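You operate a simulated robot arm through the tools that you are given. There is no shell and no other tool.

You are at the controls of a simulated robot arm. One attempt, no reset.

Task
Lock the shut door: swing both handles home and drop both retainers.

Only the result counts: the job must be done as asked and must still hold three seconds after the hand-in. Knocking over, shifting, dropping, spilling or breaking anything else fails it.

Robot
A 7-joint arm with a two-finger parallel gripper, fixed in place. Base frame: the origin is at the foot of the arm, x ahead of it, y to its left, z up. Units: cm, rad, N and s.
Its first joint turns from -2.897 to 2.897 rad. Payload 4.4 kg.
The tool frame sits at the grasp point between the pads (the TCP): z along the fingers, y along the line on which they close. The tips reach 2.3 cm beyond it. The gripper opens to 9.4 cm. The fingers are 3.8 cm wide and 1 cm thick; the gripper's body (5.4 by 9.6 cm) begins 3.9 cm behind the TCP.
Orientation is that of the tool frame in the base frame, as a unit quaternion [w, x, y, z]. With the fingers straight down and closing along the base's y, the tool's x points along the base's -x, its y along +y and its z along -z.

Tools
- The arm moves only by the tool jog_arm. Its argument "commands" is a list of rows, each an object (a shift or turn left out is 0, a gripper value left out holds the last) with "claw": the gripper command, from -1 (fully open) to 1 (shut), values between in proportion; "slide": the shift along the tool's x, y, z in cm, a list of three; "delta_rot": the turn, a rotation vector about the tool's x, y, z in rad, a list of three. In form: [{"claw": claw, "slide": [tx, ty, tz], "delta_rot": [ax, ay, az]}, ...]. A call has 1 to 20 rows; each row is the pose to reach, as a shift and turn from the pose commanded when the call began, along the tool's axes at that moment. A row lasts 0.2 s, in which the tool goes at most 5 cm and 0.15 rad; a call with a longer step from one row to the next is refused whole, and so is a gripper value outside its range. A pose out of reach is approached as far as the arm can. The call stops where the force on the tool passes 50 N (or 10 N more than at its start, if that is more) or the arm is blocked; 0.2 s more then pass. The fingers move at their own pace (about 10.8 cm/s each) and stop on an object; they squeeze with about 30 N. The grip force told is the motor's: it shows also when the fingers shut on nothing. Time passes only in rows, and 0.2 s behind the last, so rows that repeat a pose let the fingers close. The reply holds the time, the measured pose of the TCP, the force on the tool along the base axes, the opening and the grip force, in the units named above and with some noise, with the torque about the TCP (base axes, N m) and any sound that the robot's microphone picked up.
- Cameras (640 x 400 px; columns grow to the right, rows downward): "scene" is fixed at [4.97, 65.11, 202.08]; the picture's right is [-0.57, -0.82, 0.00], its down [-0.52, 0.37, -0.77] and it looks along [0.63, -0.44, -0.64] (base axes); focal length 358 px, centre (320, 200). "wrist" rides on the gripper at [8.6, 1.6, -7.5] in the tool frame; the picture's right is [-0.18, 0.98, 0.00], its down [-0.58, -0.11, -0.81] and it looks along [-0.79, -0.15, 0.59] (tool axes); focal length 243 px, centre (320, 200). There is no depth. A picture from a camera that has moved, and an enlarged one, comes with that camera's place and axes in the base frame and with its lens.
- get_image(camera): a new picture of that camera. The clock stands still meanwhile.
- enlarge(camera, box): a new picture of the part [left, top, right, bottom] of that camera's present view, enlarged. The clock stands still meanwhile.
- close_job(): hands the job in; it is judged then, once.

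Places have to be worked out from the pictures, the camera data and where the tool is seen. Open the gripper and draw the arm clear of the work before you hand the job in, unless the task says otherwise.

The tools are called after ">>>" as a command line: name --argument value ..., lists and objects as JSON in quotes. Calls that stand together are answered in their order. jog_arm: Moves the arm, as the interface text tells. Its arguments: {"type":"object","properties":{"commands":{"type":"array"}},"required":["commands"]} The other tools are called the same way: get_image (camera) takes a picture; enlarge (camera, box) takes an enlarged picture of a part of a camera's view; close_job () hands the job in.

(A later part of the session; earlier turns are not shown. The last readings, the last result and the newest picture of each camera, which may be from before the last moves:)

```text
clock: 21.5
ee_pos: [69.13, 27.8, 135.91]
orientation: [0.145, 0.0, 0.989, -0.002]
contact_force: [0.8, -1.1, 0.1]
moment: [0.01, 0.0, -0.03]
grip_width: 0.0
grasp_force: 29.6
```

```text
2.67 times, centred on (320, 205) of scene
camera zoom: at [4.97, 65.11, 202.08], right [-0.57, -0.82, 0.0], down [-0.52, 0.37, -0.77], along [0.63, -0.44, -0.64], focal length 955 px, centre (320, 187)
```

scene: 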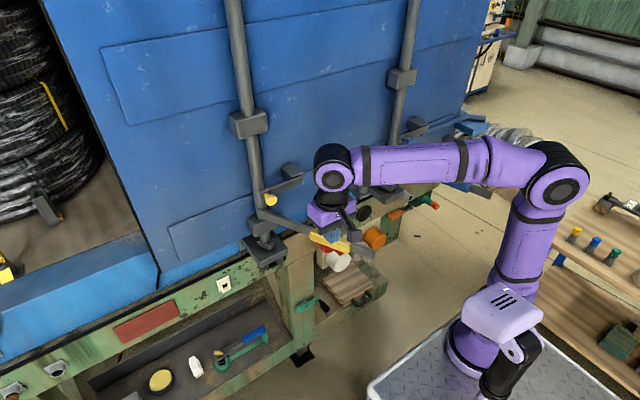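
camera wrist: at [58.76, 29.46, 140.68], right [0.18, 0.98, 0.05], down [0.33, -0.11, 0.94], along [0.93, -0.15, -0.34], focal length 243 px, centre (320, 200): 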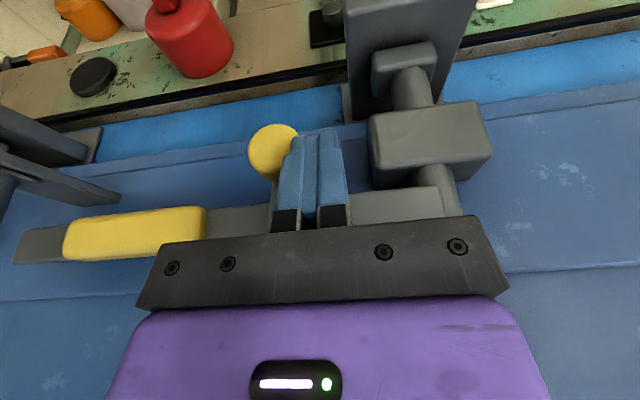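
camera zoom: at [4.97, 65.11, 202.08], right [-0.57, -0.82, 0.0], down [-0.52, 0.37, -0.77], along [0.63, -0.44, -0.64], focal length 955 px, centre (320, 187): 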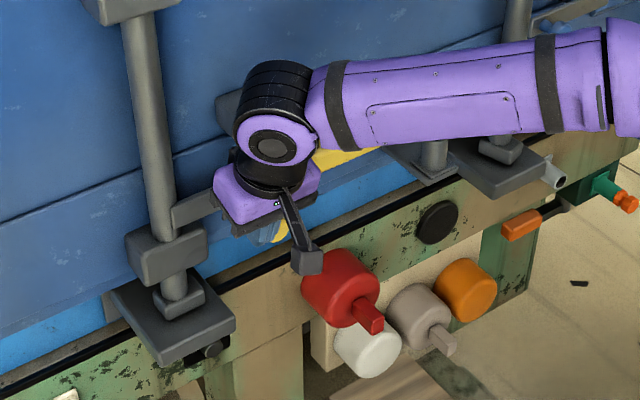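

The knob has reached about y≈25 with no resistance. I'll back off and rise to see how the bar hangs.

>>> jog_arm --commands '[{"claw": 1, "slide": [0, 1.2, 0]}, {"claw": 1, "slide": [3.5, 1.2, -1.0]}, {"claw": 1, "slide": [7, 1.2, -2.2]}, {"claw": 1, "slide": [7.5, 1.2, -6]}, {"claw": 1, "slide": [7.0, 0, -10]}, {"claw": 1, "slide": [6.0, -1, -13]}]'

>>> get_image --camera "wrist"

>>> enlarge --camera "scene" --box '[220, 130, 420, 280]'

```text
clock: 22.9
ee_pos: [59.66, 26.75, 146.57]
orientation: [0.145, -0.001, 0.989, -0.001]
contact_force: [-0.3, 0.4, 1.3]
moment: [-0.05, -0.03, -0.01]
grip_width: 0.0
grasp_force: 30.3
```

```text
taken
camera wrist: at [49.24, 28.36, 151.46], right [0.18, 0.98, 0.05], down [0.33, -0.11, 0.94], along [0.93, -0.15, -0.34], focal length 243 px, centre (320, 200)
```

wrist: 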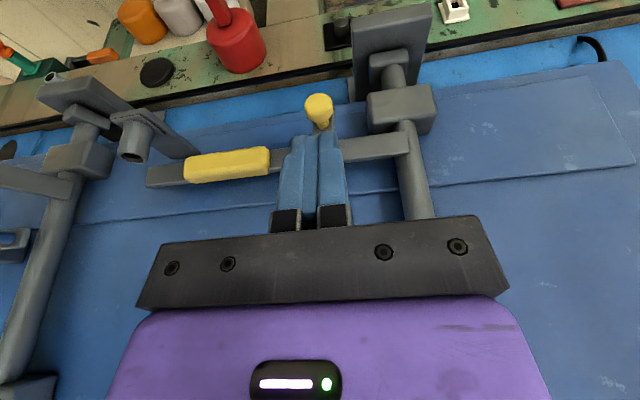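

```text
2.67 times, centred on (320, 205) of scene
camera zoom: at [4.97, 65.11, 202.08], right [-0.57, -0.82, 0.0], down [-0.52, 0.37, -0.77], along [0.63, -0.44, -0.64], focal length 955 px, centre (320, 187)
```

zoom: 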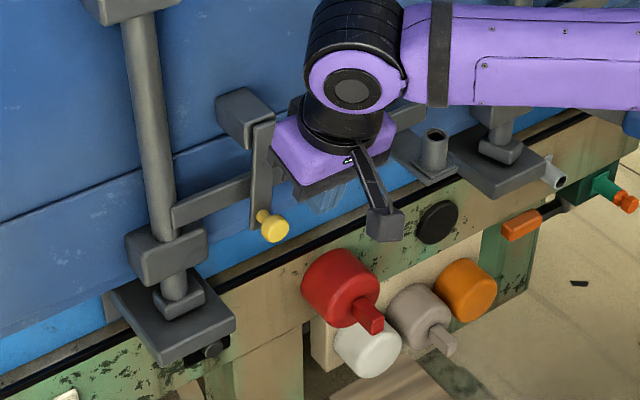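

The yellow retainer now hangs in front of the handle. I'll zoom in to judge whether it is fully down.

>>> enlarge --camera "scene" --box '[270, 145, 350, 215]'

>>> enlarge --camera "wrist" --box '[230, 60, 450, 240]'

```text
5.71 times, centred on (310, 180) of scene
camera zoom: at [4.97, 65.11, 202.08], right [-0.57, -0.82, 0.0], down [-0.52, 0.37, -0.77], along [0.63, -0.44, -0.64], focal length 2047 px, centre (377, 314)
```

zoom: 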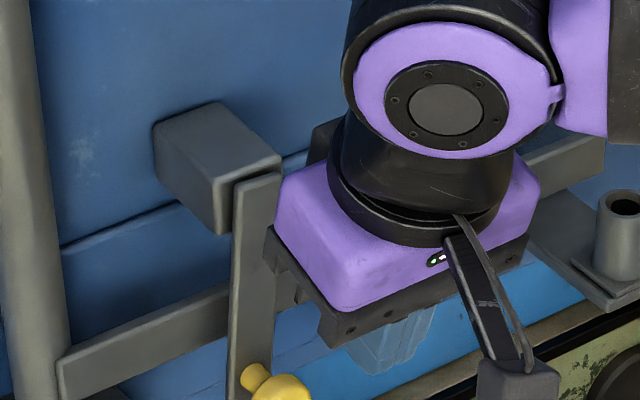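

```text
2.22 times, centred on (340, 150) of wrist
camera zoom: at [49.24, 28.36, 151.46], right [0.18, 0.98, 0.05], down [0.33, -0.11, 0.94], along [0.93, -0.15, -0.34], focal length 539 px, centre (276, 311)
```

zoom: 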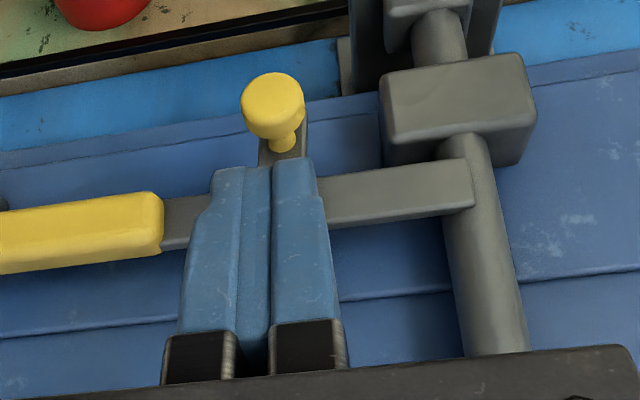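

The bar is about 5° short of vertical: knob y≈25.3 against a pivot near 24.4, holding by friction where I left it. I'll go back in and nudge the knob about 1 cm further, feeling for a stop.

>>> jog_arm --commands '[{"claw": 1, "slide": [0.89, 2.5, 2.87]}, {"claw": 1, "slide": [2.07, 3, 6.69]}, {"claw": 1, "slide": [3.1, 3, 10.03]}, {"claw": 1, "slide": [-1.36, 3, 11.51]}, {"claw": 1, "slide": [-5.75, 3, 12.87]}, {"claw": 1, "slide": [-5.75, 1.5, 12.87]}, {"claw": 1, "slide": [-5.75, 0.9, 12.87]}, {"claw": 1, "slide": [-5.75, 0.5, 12.87]}, {"claw": 1, "slide": [-5.75, 0.2, 12.87]}, {"claw": 1, "slide": [-5.75, 0.0, 12.87]}]'

>>> get_image --camera "wrist"

>>> enlarge --camera "scene" --box '[270, 145, 350, 215]'

```text
clock: 25.1
ee_pos: [68.8, 26.88, 135.98]
orientation: [0.145, 0.0, 0.989, -0.001]
contact_force: [1.5, 4.0, 1.1]
moment: [0.09, -0.05, 0.08]
grip_width: 0.0
grasp_force: 30.1
```

```text
taken
camera wrist: at [58.45, 28.43, 140.71], right [0.17, 0.98, 0.05], down [0.33, -0.11, 0.94], along [0.93, -0.15, -0.34], focal length 243 px, centre (320, 200)
```

wrist: 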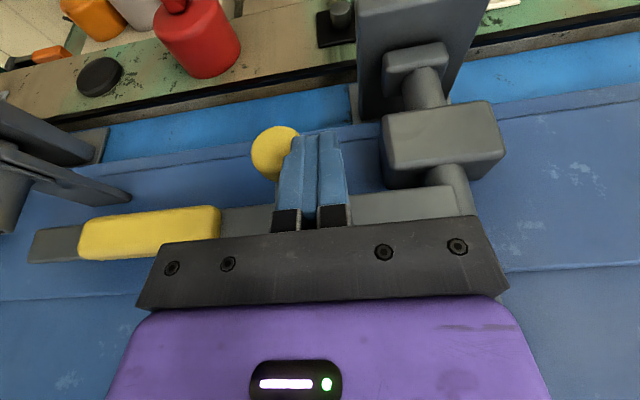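

```text
5.71 times, centred on (310, 180) of scene
camera zoom: at [4.97, 65.11, 202.08], right [-0.57, -0.82, 0.0], down [-0.52, 0.37, -0.77], along [0.63, -0.44, -0.64], focal length 2047 px, centre (377, 314)
```

zoom: 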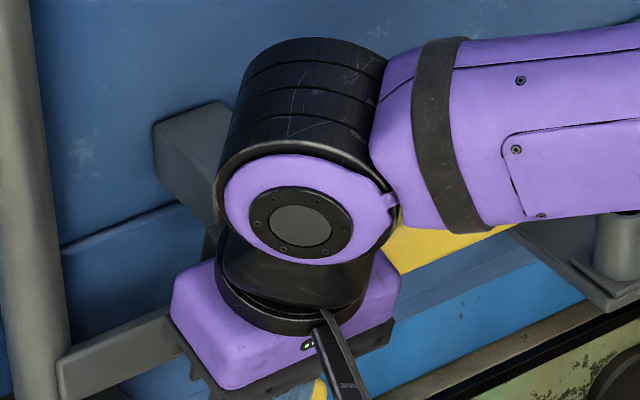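

A slight reaction of 4 N in y appears, so I may be at the stop. I'll press 0.5 cm further to test.

>>> jog_arm --commands '[{"claw": 1, "slide": [0, -0.2, 0]}, {"claw": 1, "slide": [0, -0.4, 0]}, {"claw": 1, "slide": [0, -0.5, 0]}]'

```text
clock: 25.9
ee_pos: [68.78, 26.81, 135.8]
orientation: [0.145, -0.002, 0.989, 0.0]
contact_force: [9.2, 34.0, 2.5]
moment: [0.66, -0.26, 0.54]
grip_width: 0.0
grasp_force: 29.5
```

At 34 N of reaction with no movement, the yellow retainer is on its hard stop, fully dropped. I'll back off to +y first, then away from the door and up, and recheck.

>>> jog_arm --commands '[{"claw": 1, "slide": [0, 1.0, 0]}, {"claw": 1, "slide": [0, 2.2, 0]}, {"claw": 1, "slide": [4.0, 2.2, -1.2]}, {"claw": 1, "slide": [8, 2.2, -2.5]}, {"claw": 1, "slide": [9, 2.2, -6]}, {"claw": 1, "slide": [9.5, 2.2, -10]}, {"claw": 1, "slide": [10, 2.2, -14]}, {"claw": 1, "slide": [10, 2.2, -18]}]'

>>> get_image --camera "wrist"

>>> enlarge --camera "scene" --box '[230, 130, 390, 240]'

>>> get_image --camera "scene"

```text
clock: 27.7
ee_pos: [54.06, 28.5, 150.41]
orientation: [0.145, -0.001, 0.989, -0.002]
contact_force: [-0.6, 0.2, -0.1]
moment: [-0.01, 0.04, -0.02]
grip_width: 0.02
grasp_force: 30.2
```

```text
taken
camera wrist: at [43.64, 30.17, 155.13], right [0.18, 0.98, 0.05], down [0.33, -0.11, 0.94], along [0.93, -0.15, -0.34], focal length 243 px, centre (320, 200)
```

wrist: 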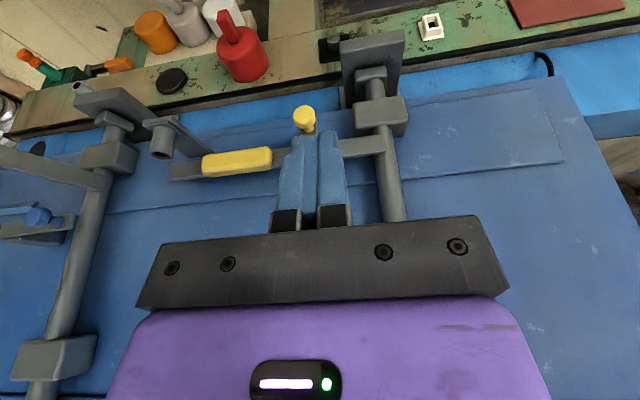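

```text
3.64 times, centred on (310, 185) of scene
camera zoom: at [4.97, 65.11, 202.08], right [-0.57, -0.82, 0.0], down [-0.52, 0.37, -0.77], along [0.63, -0.44, -0.64], focal length 1303 px, centre (356, 254)
```

zoom: 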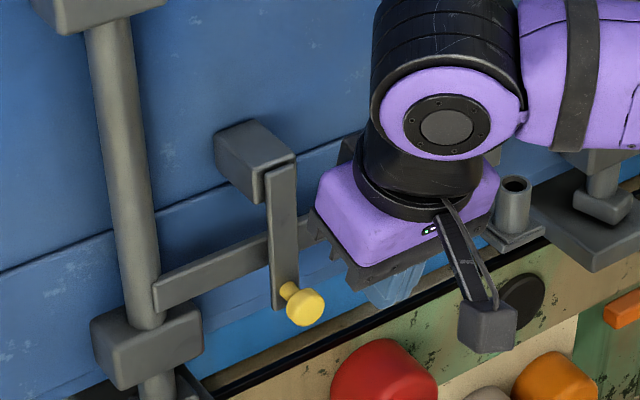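

```text
taken
```

scene: 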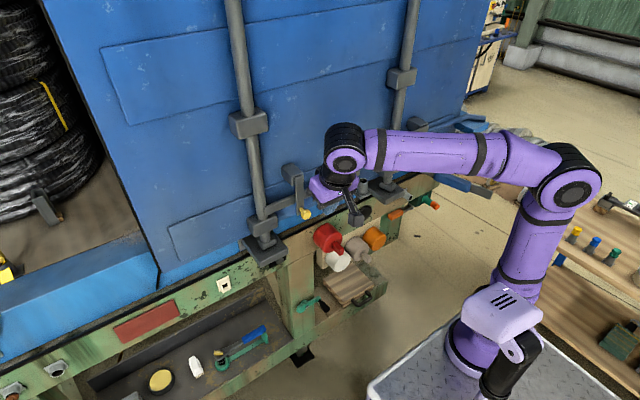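

The yellow bar is now vertical and the handle is home. Next is the blue side, so I'll look at its retainer and handle in the current views.

>>> enlarge --camera "wrist" --box '[0, 60, 220, 260]'

>>> enlarge --camera "scene" --box '[340, 90, 520, 230]'

```text
2.00 times, centred on (110, 160) of wrist
camera zoom: at [43.64, 30.17, 155.13], right [0.18, 0.98, 0.05], down [0.33, -0.11, 0.94], along [0.93, -0.15, -0.34], focal length 485 px, centre (740, 280)
```

zoom: 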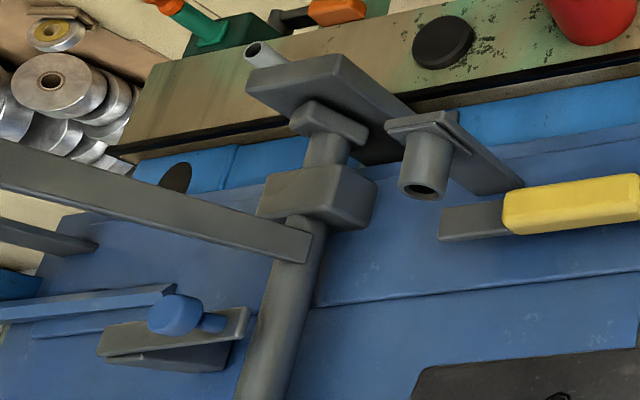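

```text
2.86 times, centred on (430, 160) of scene
camera zoom: at [4.97, 65.11, 202.08], right [-0.57, -0.82, 0.0], down [-0.52, 0.37, -0.77], along [0.63, -0.44, -0.64], focal length 1024 px, centre (6, 314)
```

zoom: 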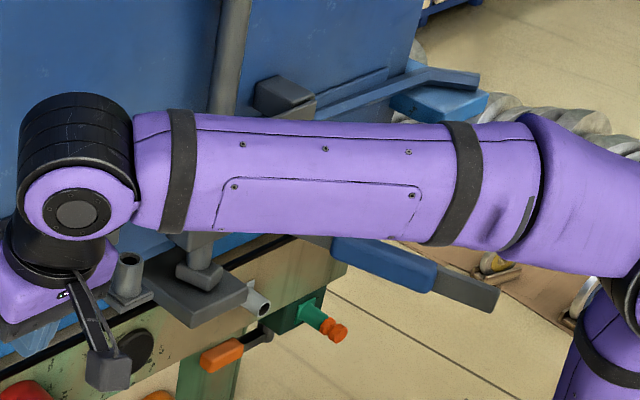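

There's also a blue bar-like object near the blue retainer that I need to understand before working there. I'll rise and move over to the blue side for a proper look.

>>> jog_arm --commands '[{"claw": 1, "slide": [0.5, -2, -4]}, {"claw": 1, "slide": [1.5, -5, -7.5]}, {"claw": 1, "slide": [2, -9.5, -8]}, {"claw": 1, "slide": [2, -14, -8]}, {"claw": 1, "slide": [2, -18.5, -8]}, {"claw": 1, "slide": [2, -23, -8]}, {"claw": 1, "slide": [2, -27.5, -8]}, {"claw": 1, "slide": [2, -32, -8]}, {"claw": 1, "slide": [2, -35, -8]}, {"claw": 1, "slide": [2, -35, -8]}]'

>>> get_image --camera "wrist"

>>> enlarge --camera "wrist" --box '[100, 0, 420, 200]'

>>> get_image --camera "scene"

```text
clock: 29.9
ee_pos: [49.96, -6.46, 157.63]
orientation: [0.146, 0.0, 0.989, -0.002]
contact_force: [0.1, -0.2, -0.2]
moment: [0.0, -0.01, -0.01]
grip_width: 0.0
grasp_force: 30.4
```

```text
taken
camera wrist: at [39.67, -4.86, 162.45], right [0.18, 0.98, 0.05], down [0.33, -0.11, 0.94], along [0.93, -0.15, -0.34], focal length 243 px, centre (320, 200)
```

wrist: 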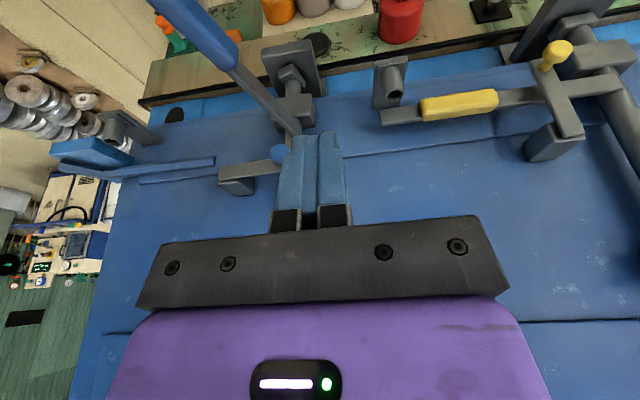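

```text
2.00 times, centred on (260, 100) of wrist
camera zoom: at [39.67, -4.86, 162.45], right [0.18, 0.98, 0.05], down [0.33, -0.11, 0.94], along [0.93, -0.15, -0.34], focal length 485 px, centre (440, 400)
```

zoom: 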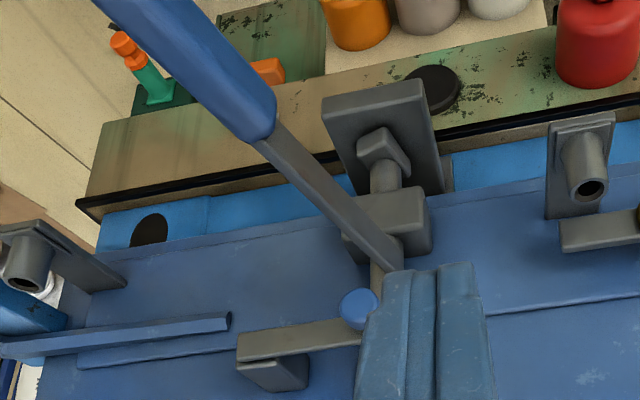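

```text
taken
```

scene: 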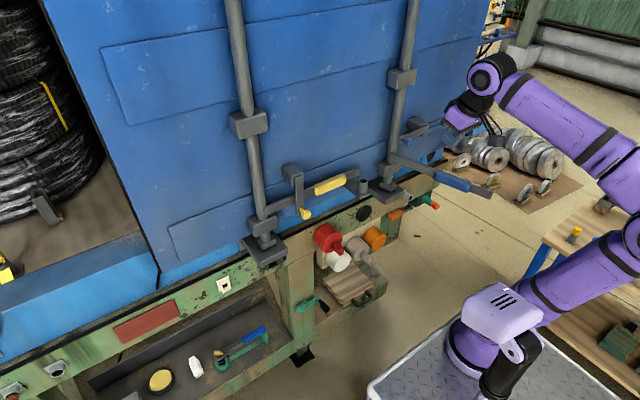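

The blue side mirrors the yellow one at -48.8 cm in y, which puts the rod at about (74, -12.3) and the knob at about (70.5, -14.5, 143.3). There is an extra blue rail-like bar near (73, -28, 142) and beyond, so I'll zoom in on it from both cameras.

>>> enlarge --camera "scene" --box '[380, 100, 480, 180]'

>>> enlarge --camera "wrist" --box '[20, 80, 260, 220]'

```text
5.00 times, centred on (430, 140) of scene
camera zoom: at [4.97, 65.11, 202.08], right [-0.57, -0.82, 0.0], down [-0.52, 0.37, -0.77], along [0.63, -0.44, -0.64], focal length 1791 px, centre (-230, 500)
```

zoom: 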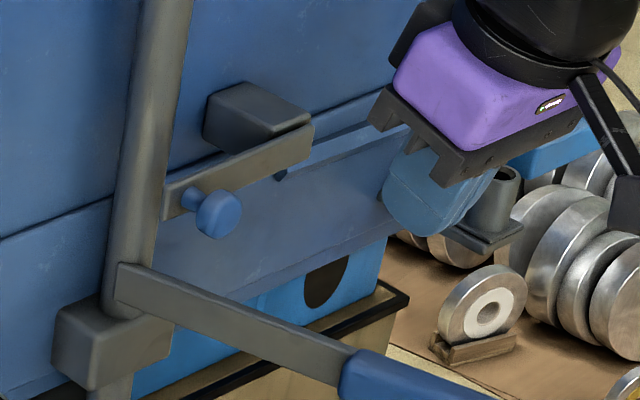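

```text
2.67 times, centred on (140, 150) of wrist
camera zoom: at [39.67, -4.86, 162.45], right [0.18, 0.98, 0.05], down [0.33, -0.11, 0.94], along [0.93, -0.15, -0.34], focal length 647 px, centre (800, 333)
```

zoom: 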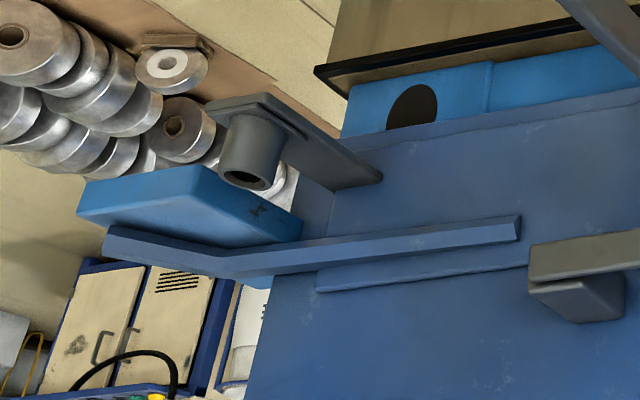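

The blue strip is on the door surface (x≈78) from y=-32 to -58, ending well behind the handle's home plane, so it shouldn't be in the way. The blue handle stands about 18° off normal, from (74, -12.3) to about (43, -22) at z≈137. I'll untilt the tool and move above its +y side.

>>> jog_arm --commands '[{"claw": 1, "slide": [1.0, -2.5, 2.4], "delta_rot": [0, 0.1, 0]}, {"claw": 1, "slide": [2.0, -5, 4.8], "delta_rot": [0, 0.2, 0]}, {"claw": 1, "slide": [2.82, -7, 7.08], "delta_rot": [0, 0.3, 0]}, {"claw": 1, "slide": [2.82, -7, 7.08], "delta_rot": [0, 0.3, 0]}]'

>>> get_image --camera "wrist"

>>> enlarge --camera "scene" --box '[360, 100, 540, 230]'

```text
clock: 30.9
ee_pos: [49.39, -13.66, 149.94]
orientation: [-0.004, -0.001, 1.0, 0.0]
contact_force: [-0.1, 0.9, 0.4]
moment: [0.03, 0.0, -0.01]
grip_width: 0.0
grasp_force: 29.9
```

```text
taken
camera wrist: at [40.87, -12.03, 157.61], right [0.18, 0.98, 0.0], down [0.59, -0.11, 0.8], along [0.79, -0.15, -0.6], focal length 243 px, centre (320, 200)
```

wrist: 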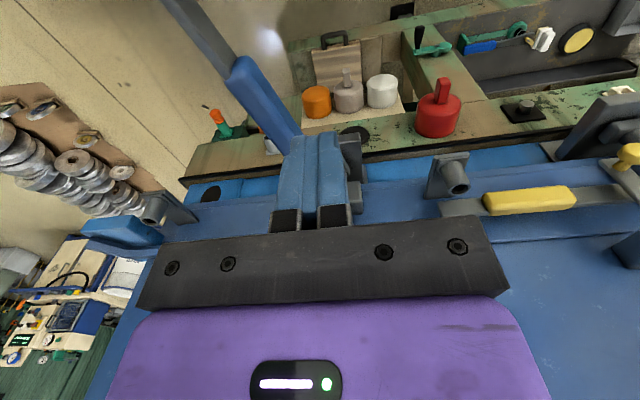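

```text
3.08 times, centred on (450, 165) of scene
camera zoom: at [4.97, 65.11, 202.08], right [-0.57, -0.82, 0.0], down [-0.52, 0.37, -0.77], along [0.63, -0.44, -0.64], focal length 1102 px, centre (-80, 308)
```

zoom: 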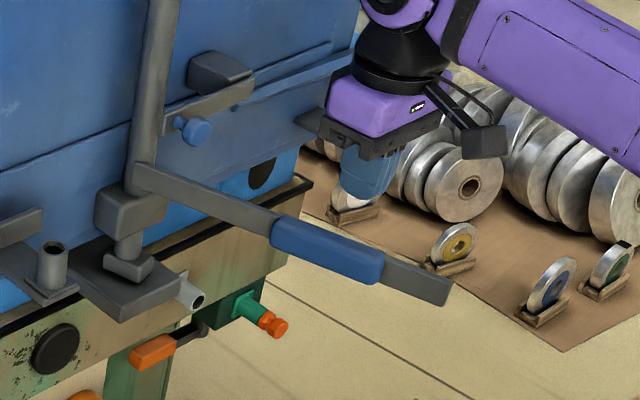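

The handle line passes about 6 cm to the -y side of the fingers, which is clear. I'll lower beside it to z≈136, the height that worked for the yellow handle.

>>> jog_arm --commands '[{"claw": 1, "slide": [0, 0, 4]}, {"claw": 1, "slide": [0, 0, 8]}, {"claw": 1, "slide": [0, 0, 11]}, {"claw": 1, "slide": [0, 0, 13]}, {"claw": 1, "slide": [0, 0, 13.9]}]'

>>> get_image --camera "wrist"

>>> enlarge --camera "scene" --box '[360, 100, 540, 230]'

```text
clock: 32.1
ee_pos: [49.15, -13.6, 136.04]
orientation: [-0.005, 0.0, 1.0, -0.001]
contact_force: [0.3, 0.3, 0.6]
moment: [0.02, -0.03, 0.0]
grip_width: 0.01
grasp_force: 29.5
```

```text
taken
camera wrist: at [40.6, -11.97, 143.68], right [0.18, 0.98, 0.0], down [0.59, -0.11, 0.8], along [0.79, -0.15, -0.6], focal length 243 px, centre (320, 200)
```

wrist: 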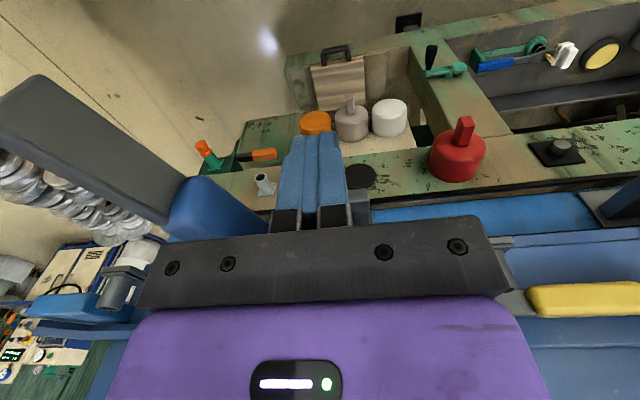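

```text
3.08 times, centred on (450, 165) of scene
camera zoom: at [4.97, 65.11, 202.08], right [-0.57, -0.82, 0.0], down [-0.52, 0.37, -0.77], along [0.63, -0.44, -0.64], focal length 1102 px, centre (-80, 308)
```

zoom: 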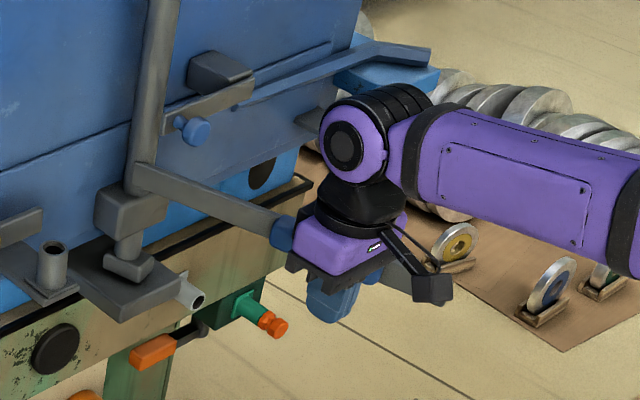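

The fingers are down beside the blue handle without contact. I'll push along its arc to about 50°, at the same slow pace.

>>> jog_arm --commands '[{"claw": 1, "slide": [-0.55, -1.7, 0]}, {"claw": 1, "slide": [-0.85, -2.6, 0]}, {"claw": 1, "slide": [-1.15, -3.5, 0]}, {"claw": 1, "slide": [-1.35, -4.2, 0]}, {"claw": 1, "slide": [-1.55, -4.9, 0]}, {"claw": 1, "slide": [-1.75, -5.7, 0]}, {"claw": 1, "slide": [-1.95, -6.4, 0]}, {"claw": 1, "slide": [-2.25, -7.3, 0]}, {"claw": 1, "slide": [-2.55, -8.1, 0]}, {"claw": 1, "slide": [-3.0, -9.0, 0]}, {"claw": 1, "slide": [-3.45, -9.9, 0]}, {"claw": 1, "slide": [-3.95, -10.8, 0]}, {"claw": 1, "slide": [-4.42, -11.7, 0]}, {"claw": 1, "slide": [-5.0, -12.6, 0]}, {"claw": 1, "slide": [-5.65, -13.4, 0]}, {"claw": 1, "slide": [-6.25, -14.2, 0]}, {"claw": 1, "slide": [-6.9, -15.0, 0]}]'

>>> get_image --camera "wrist"

>>> enlarge --camera "scene" --box '[360, 80, 540, 230]'

```text
clock: 35.7
ee_pos: [56.13, -28.52, 136.02]
orientation: [-0.004, -0.001, 1.0, -0.002]
contact_force: [-0.5, 0.7, -0.3]
moment: [0.02, -0.02, 0.0]
grip_width: 0.02
grasp_force: 30.2
```

```text
taken
camera wrist: at [47.58, -26.91, 143.65], right [0.18, 0.98, 0.0], down [0.59, -0.11, 0.8], along [0.79, -0.15, -0.6], focal length 243 px, centre (320, 200)
```

wrist: 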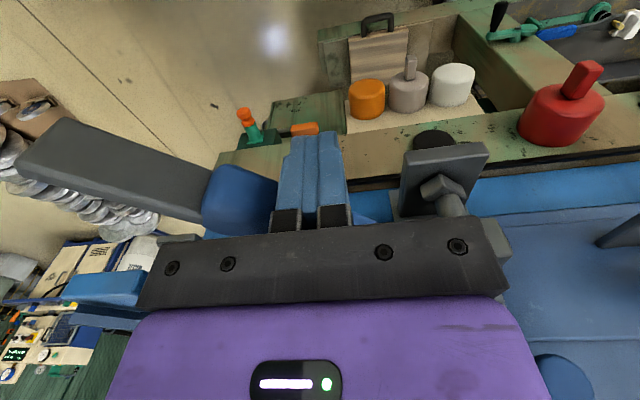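

```text
2.67 times, centred on (450, 155) of scene
camera zoom: at [4.97, 65.11, 202.08], right [-0.57, -0.82, 0.0], down [-0.52, 0.37, -0.77], along [0.63, -0.44, -0.64], focal length 955 px, centre (-27, 320)
```

zoom: 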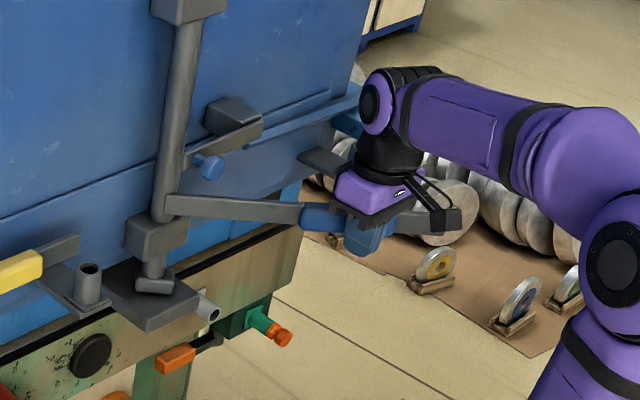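

The blue handle follows smoothly. I'll continue to about 70° and then look again at the strip area.

>>> jog_arm --commands '[{"claw": 1, "slide": [-1.0, -1.0, 0]}, {"claw": 1, "slide": [-2.0, -2.0, 0]}, {"claw": 1, "slide": [-3.06, -2.85, 0]}, {"claw": 1, "slide": [-4.2, -3.7, 0]}, {"claw": 1, "slide": [-5.4, -4.45, 0]}, {"claw": 1, "slide": [-6.63, -5.15, 0]}]'

>>> get_image --camera "wrist"

>>> enlarge --camera "scene" --box '[390, 90, 510, 190]'

```text
clock: 37.1
ee_pos: [62.79, -33.68, 136.03]
orientation: [-0.005, -0.001, 1.0, -0.001]
contact_force: [-0.1, 0.2, -0.3]
moment: [-0.02, -0.01, -0.01]
grip_width: 0.0
grasp_force: 29.8
```

```text
taken
camera wrist: at [54.2, -32.02, 143.63], right [0.18, 0.98, 0.0], down [0.59, -0.11, 0.8], along [0.79, -0.15, -0.6], focal length 243 px, centre (320, 200)
```

wrist: 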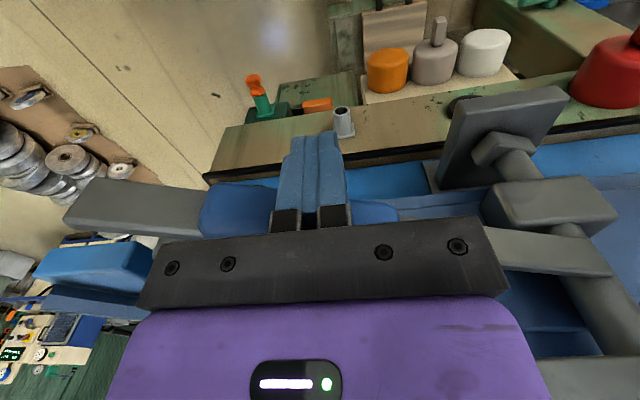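

```text
4.00 times, centred on (450, 140) of scene
camera zoom: at [4.97, 65.11, 202.08], right [-0.57, -0.82, 0.0], down [-0.52, 0.37, -0.77], along [0.63, -0.44, -0.64], focal length 1433 px, centre (-200, 440)
```

zoom: 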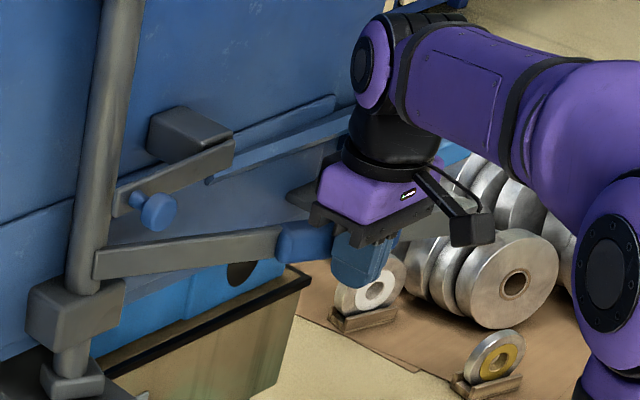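

Re-triangulating the strip end gives about (77.8, -30.5, 137.4). It is on the door surface, behind where the handle ends up (front face x≈73). I'll continue pushing toward home, watching the force.

>>> jog_arm --commands '[{"claw": 1, "slide": [-1.3, -0.6, 0]}, {"claw": 1, "slide": [-2.6, -1.15, 0]}, {"claw": 1, "slide": [-3.9, -1.65, 0]}, {"claw": 1, "slide": [-4.7, -1.85, 0]}, {"claw": 1, "slide": [-5.5, -2.05, 0]}, {"claw": 1, "slide": [-6.2, -2.2, 0]}, {"claw": 1, "slide": [-6.8, -2.3, 0]}, {"claw": 1, "slide": [-7.4, -2.4, 0]}]'

>>> get_image --camera "wrist"

>>> enlarge --camera "scene" --box '[390, 90, 510, 190]'

```text
clock: 38.9
ee_pos: [69.96, -35.99, 135.98]
orientation: [-0.004, -0.001, 1.0, -0.002]
contact_force: [-1.4, -0.4, 0.0]
moment: [0.0, -0.03, -0.04]
grip_width: 0.0
grasp_force: 30.3
```

```text
taken
camera wrist: at [61.53, -34.36, 143.51], right [0.18, 0.98, 0.0], down [0.59, -0.11, 0.8], along [0.79, -0.15, -0.6], focal length 243 px, centre (320, 200)
```

wrist: 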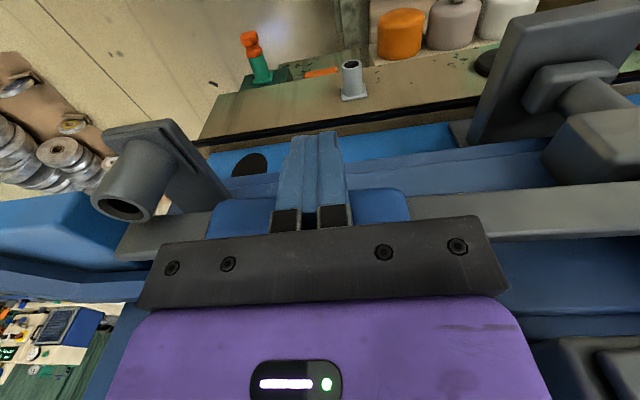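

```text
4.00 times, centred on (450, 140) of scene
camera zoom: at [4.97, 65.11, 202.08], right [-0.57, -0.82, 0.0], down [-0.52, 0.37, -0.77], along [0.63, -0.44, -0.64], focal length 1433 px, centre (-200, 440)
```

zoom: 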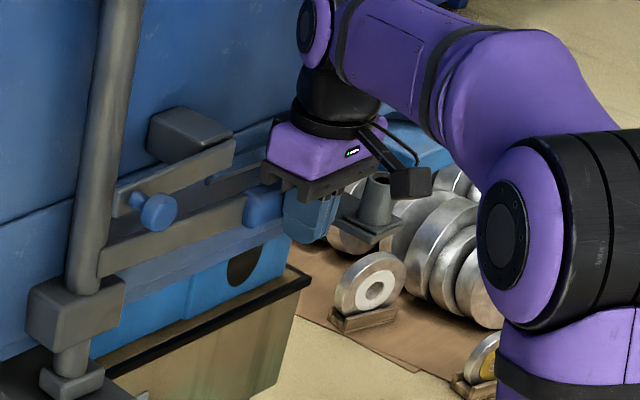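

The blue handle is almost home, passing over its post just as the yellow one did. I'll press on in small steps to the stop.

>>> jog_arm --commands '[{"claw": 1, "slide": [-0.5, -0.1, 0]}, {"claw": 1, "slide": [-1.0, -0.2, 0]}, {"claw": 1, "slide": [-1.4, -0.2, 0]}, {"claw": 1, "slide": [-1.7, -0.2, 0]}, {"claw": 1, "slide": [-2.0, -0.2, 0]}, {"claw": 1, "slide": [-2.3, -0.2, 0]}, {"claw": 1, "slide": [-2.6, -0.2, 0]}]'

>>> get_image --camera "wrist"

>>> enlarge --camera "scene" --box '[390, 90, 510, 190]'

```text
clock: 40.1
ee_pos: [71.38, -36.23, 135.99]
orientation: [-0.009, 0.001, 1.0, 0.001]
contact_force: [-29.5, 8.9, 3.6]
moment: [-0.18, -0.56, 0.34]
grip_width: 0.0
grasp_force: 29.9
stopped in row 5: the force on the tool passed its limit at 56 N (the readings are from after the stop); the commanded pose is now the measured one
```

```text
taken
camera wrist: at [62.87, -34.59, 143.66], right [0.19, 0.98, 0.0], down [0.6, -0.11, 0.8], along [0.78, -0.15, -0.61], focal length 243 px, centre (320, 200)
```

wrist: 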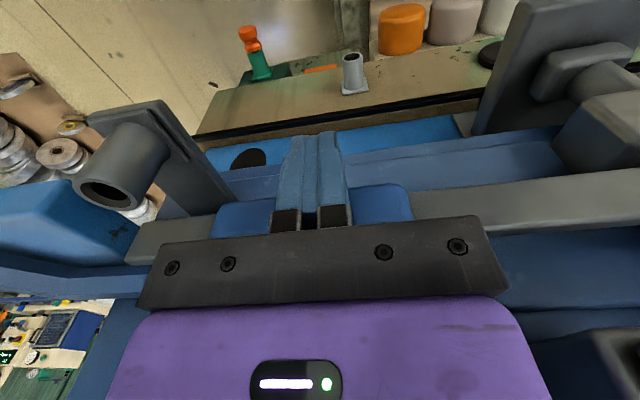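

```text
4.00 times, centred on (450, 140) of scene
camera zoom: at [4.97, 65.11, 202.08], right [-0.57, -0.82, 0.0], down [-0.52, 0.37, -0.77], along [0.63, -0.44, -0.64], focal length 1433 px, centre (-200, 440)
```

zoom: 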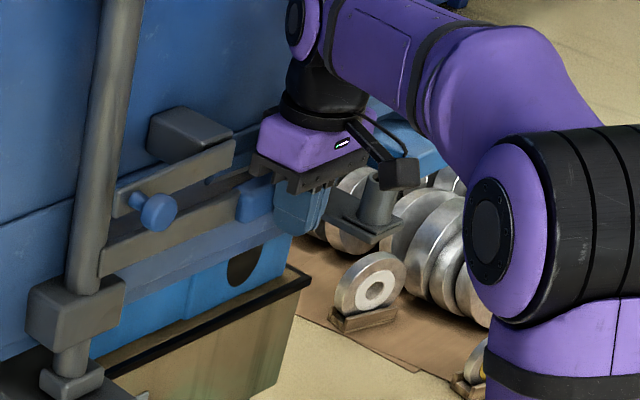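

The blue handle hits its hard stop at x=71.38, the same place as the yellow one, so it's home. I'll retreat, rise, and set up above the blue knob, which I put at about (70.7, -15.7, 142.7), with the same 0.3 rad tilt.

>>> jog_arm --commands '[{"claw": 1, "slide": [1.5, 0, 0]}, {"claw": 1, "slide": [5, 0, 0]}, {"claw": 1, "slide": [8.5, 1, -2]}, {"claw": 1, "slide": [10.5, 3, -5.5]}, {"claw": 1, "slide": [11.2, 5.5, -9.5]}, {"claw": 1, "slide": [11.2, 8.5, -13]}, {"claw": 1, "slide": [11.2, 12, -16]}, {"claw": 1, "slide": [11.2, 16, -16], "delta_rot": [0, -0.1, 0]}, {"claw": 1, "slide": [11.2, 20, -16], "delta_rot": [0, -0.2, 0]}, {"claw": 1, "slide": [11.2, 20.5, -16], "delta_rot": [0, -0.29, 0]}, {"claw": 1, "slide": [11.2, 20.5, -16], "delta_rot": [0, -0.29, 0]}]'

>>> get_image --camera "wrist"

>>> enlarge --camera "wrist" --box '[200, 60, 420, 240]'

>>> enlarge --camera "scene" --box '[370, 80, 510, 190]'

```text
clock: 42.5
ee_pos: [60.6, -15.44, 151.94]
orientation: [0.136, 0.001, 0.991, -0.001]
contact_force: [-0.4, -0.1, 0.2]
moment: [-0.01, 0.0, -0.02]
grip_width: 0.02
grasp_force: 30.2
```

```text
taken
camera wrist: at [50.33, -13.92, 156.88], right [0.18, 0.98, 0.05], down [0.34, -0.11, 0.93], along [0.92, -0.15, -0.35], focal length 243 px, centre (320, 200)
```

wrist: 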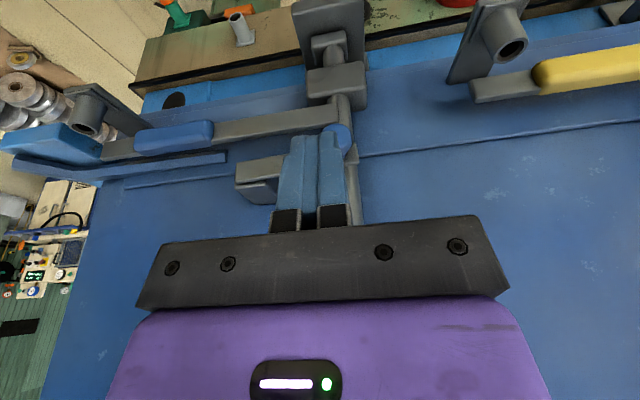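

```text
2.22 times, centred on (310, 150) of wrist
camera zoom: at [50.33, -13.92, 156.88], right [0.18, 0.98, 0.05], down [0.34, -0.11, 0.93], along [0.92, -0.15, -0.35], focal length 539 px, centre (342, 311)
```

zoom: 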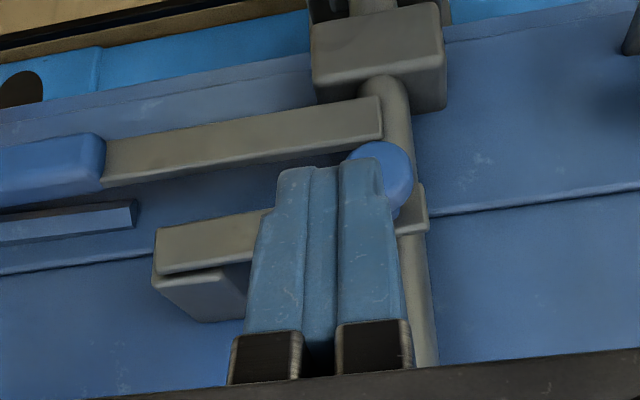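

```text
3.64 times, centred on (440, 135) of scene
camera zoom: at [4.97, 65.11, 202.08], right [-0.57, -0.82, 0.0], down [-0.52, 0.37, -0.77], along [0.63, -0.44, -0.64], focal length 1303 px, centre (-116, 436)
```

zoom: 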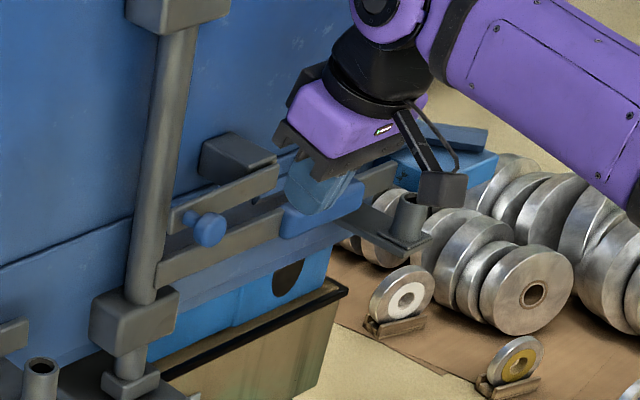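

The blue handle stays home. The picture matches the yellow setup offset by -50.0 in y, so the knob is at y≈-15.2. I'll move the fingertips over the knob exactly as before.

>>> jog_arm --commands '[{"claw": 1, "slide": [-3.69, 0.3, 2.38]}, {"claw": 1, "slide": [-6.63, 0.6, 4.14]}, {"claw": 1, "slide": [-7.44, 0.6, 4.94]}, {"claw": 1, "slide": [-7.44, 0.6, 4.94]}]'

>>> get_image --camera "wrist"

>>> enlarge --camera "scene" --box '[370, 80, 510, 190]'

```text
clock: 43.5
ee_pos: [69.26, -15.14, 149.23]
orientation: [0.137, 0.0, 0.991, 0.0]
contact_force: [0.5, 0.9, 0.1]
moment: [0.0, 0.0, 0.01]
grip_width: 0.0
grasp_force: 30.4
```

```text
taken
camera wrist: at [58.97, -13.53, 154.13], right [0.18, 0.98, 0.05], down [0.34, -0.11, 0.93], along [0.92, -0.15, -0.36], focal length 243 px, centre (320, 200)
```

wrist: 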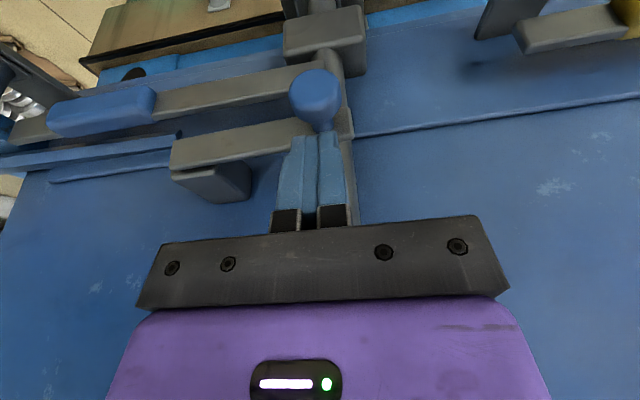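

```text
3.64 times, centred on (440, 135) of scene
camera zoom: at [4.97, 65.11, 202.08], right [-0.57, -0.82, 0.0], down [-0.52, 0.37, -0.77], along [0.63, -0.44, -0.64], focal length 1303 px, centre (-116, 436)
```

zoom: 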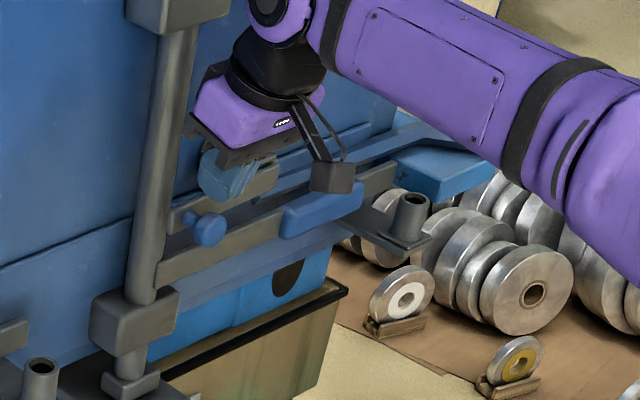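

The alignment is within a few millimetres of the yellow case. I'll shift 0.3 cm to +y to match it and lower onto the knob, then check that the bar starts rotating.

>>> jog_arm --commands '[{"claw": 1, "slide": [0.405, 0.28, 1.44]}, {"claw": 1, "slide": [0.675, 0.28, 2.41]}, {"claw": 1, "slide": [0.89, 0.28, 3.18]}, {"claw": 1, "slide": [1.0, 0.28, 3.6]}, {"claw": 1, "slide": [1.13, 0.28, 4.04]}]'

>>> get_image --camera "wrist"

>>> enlarge --camera "scene" --box '[370, 80, 510, 190]'

```text
clock: 44.7
ee_pos: [69.25, -14.81, 144.95]
orientation: [0.137, 0.0, 0.991, 0.0]
contact_force: [-0.3, -0.8, 1.0]
moment: [-0.01, 0.02, 0.0]
grip_width: 0.0
grasp_force: 29.8
```

```text
taken
camera wrist: at [58.92, -13.18, 149.99], right [0.18, 0.98, 0.05], down [0.34, -0.11, 0.93], along [0.92, -0.15, -0.36], focal length 243 px, centre (320, 200)
```

wrist: 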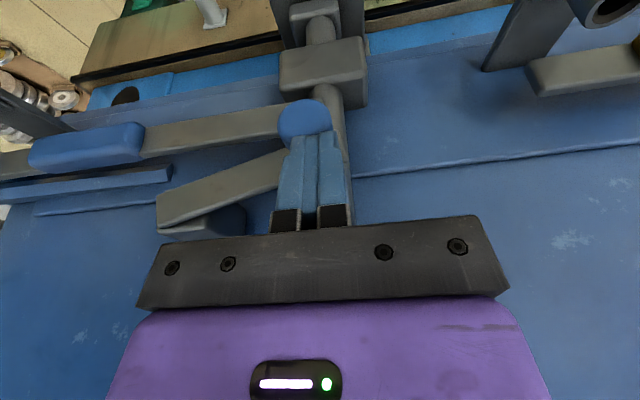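

```text
3.64 times, centred on (440, 135) of scene
camera zoom: at [4.97, 65.11, 202.08], right [-0.57, -0.82, 0.0], down [-0.52, 0.37, -0.77], along [0.63, -0.44, -0.64], focal length 1303 px, centre (-116, 436)
```

zoom: 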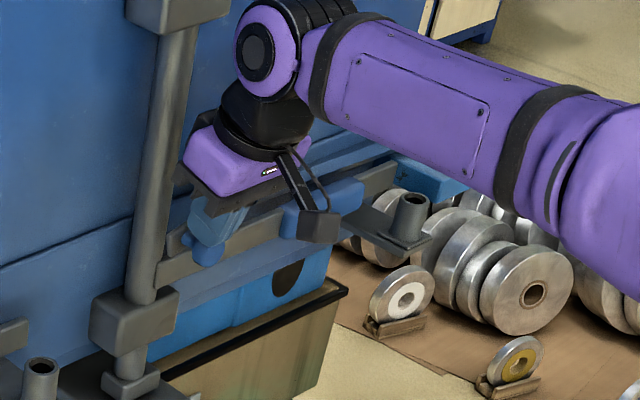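

The blue bar rotates the same way. I'll follow the arc through to near vertical using the yellow trajectory shifted by -50 cm.

>>> jog_arm --commands '[{"claw": 1, "slide": [0.28, -0.04, 1.0]}, {"claw": 1, "slide": [0.567, -0.08, 2.02]}, {"claw": 1, "slide": [0.74, -0.4, 2.62]}, {"claw": 1, "slide": [0.905, -0.7, 3.23]}, {"claw": 1, "slide": [1.05, -1.1, 3.74]}, {"claw": 1, "slide": [1.19, -1.5, 4.24]}, {"claw": 1, "slide": [1.34, -1.8, 4.77]}, {"claw": 1, "slide": [1.485, -2.1, 5.3]}, {"claw": 1, "slide": [1.63, -2.5, 5.83]}, {"claw": 1, "slide": [1.78, -2.9, 6.36]}, {"claw": 1, "slide": [1.92, -3.35, 6.84]}, {"claw": 1, "slide": [2.05, -3.8, 7.32]}, {"claw": 1, "slide": [2.18, -4.4, 7.76]}, {"claw": 1, "slide": [2.3, -5.0, 8.19]}, {"claw": 1, "slide": [2.34, -5.6, 8.33]}, {"claw": 1, "slide": [2.38, -6.2, 8.47]}, {"claw": 1, "slide": [2.4, -6.8, 8.57]}, {"claw": 1, "slide": [2.43, -7.4, 8.67]}]'

>>> get_image --camera "wrist"

>>> enlarge --camera "scene" --box '[370, 80, 510, 190]'

```text
clock: 48.5
ee_pos: [69.33, -22.19, 136.01]
orientation: [0.137, 0.0, 0.991, -0.001]
contact_force: [0.6, 0.5, 0.1]
moment: [0.0, 0.01, -0.01]
grip_width: 0.0
grasp_force: 29.9
```

```text
taken
camera wrist: at [58.97, -20.62, 140.91], right [0.18, 0.98, 0.05], down [0.34, -0.11, 0.93], along [0.92, -0.15, -0.35], focal length 243 px, centre (320, 200)
```

wrist: 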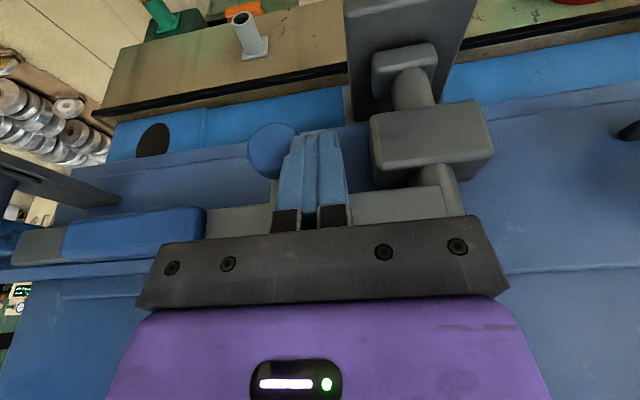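

```text
3.64 times, centred on (440, 135) of scene
camera zoom: at [4.97, 65.11, 202.08], right [-0.57, -0.82, 0.0], down [-0.52, 0.37, -0.77], along [0.63, -0.44, -0.64], focal length 1303 px, centre (-116, 436)
```

zoom: 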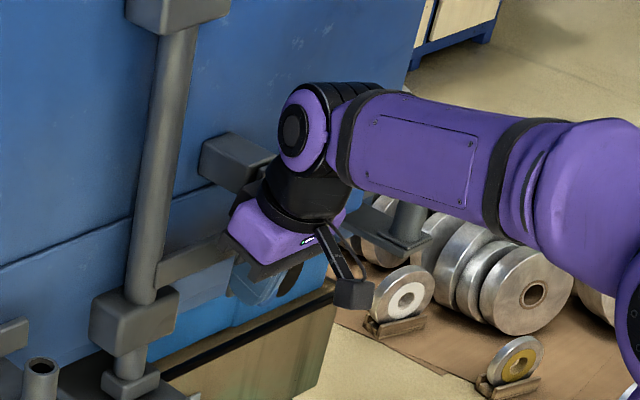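

The blue knob has followed to near vertical. I'll press gently in -y until I feel the stop, as I did on the yellow one.

>>> jog_arm --commands '[{"claw": 1, "slide": [0, -0.4, 0]}, {"claw": 1, "slide": [0, -0.7, 0]}, {"claw": 1, "slide": [0, -0.95, 0]}, {"claw": 1, "slide": [0, -1.1, 0]}, {"claw": 1, "slide": [0, -1.25, 0]}, {"claw": 1, "slide": [0, -1.4, 0]}]'

```text
clock: 49.5
ee_pos: [69.26, -22.57, 136.07]
orientation: [0.135, -0.006, 0.991, 0.001]
contact_force: [-5.3, 25.1, 2.8]
moment: [-1.69, -0.41, 0.69]
grip_width: 0.01
grasp_force: 30.5
stopped in row 5: the force on the tool passed its limit at 55 N (the readings are from after the stop); the commanded pose is now the measured one
```

This stop looks different: it came about 0.7 cm earlier, and the torque implies contact about 7 cm above the TCP, at the gripper body rather than the knob. I'll look before doing anything else.

>>> get_image --camera "wrist"

>>> enlarge --camera "scene" --box '[410, 110, 490, 180]'

>>> get_image --camera "scene"

```text
taken
camera wrist: at [59.0, -21.2, 140.99], right [0.16, 0.98, 0.05], down [0.35, -0.11, 0.93], along [0.92, -0.14, -0.36], focal length 243 px, centre (320, 200)
```

wrist: 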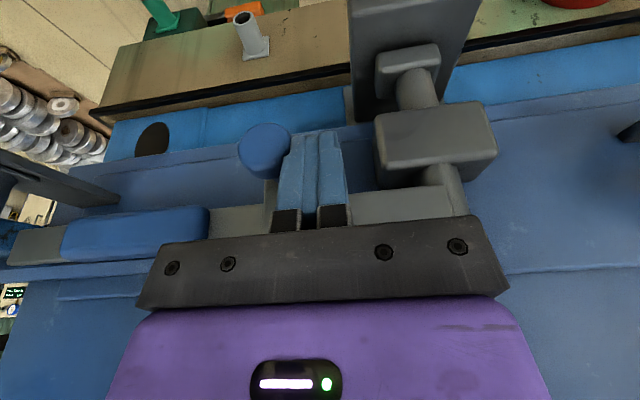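

```text
5.71 times, centred on (450, 145) of scene
camera zoom: at [4.97, 65.11, 202.08], right [-0.57, -0.82, 0.0], down [-0.52, 0.37, -0.77], along [0.63, -0.44, -0.64], focal length 2047 px, centre (-423, 514)
```

zoom: 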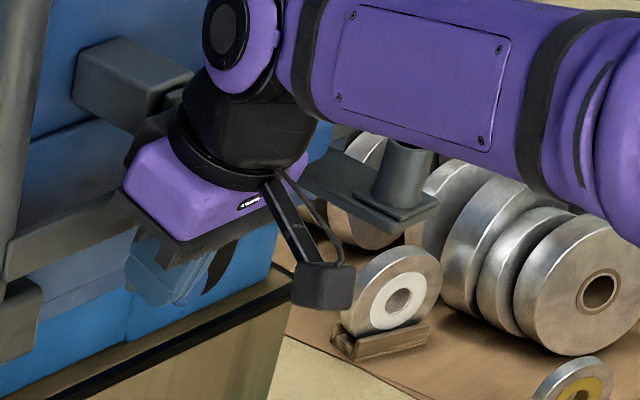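

```text
taken
```

scene: 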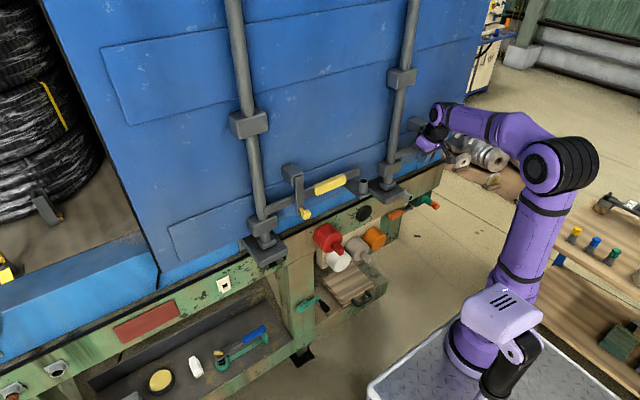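

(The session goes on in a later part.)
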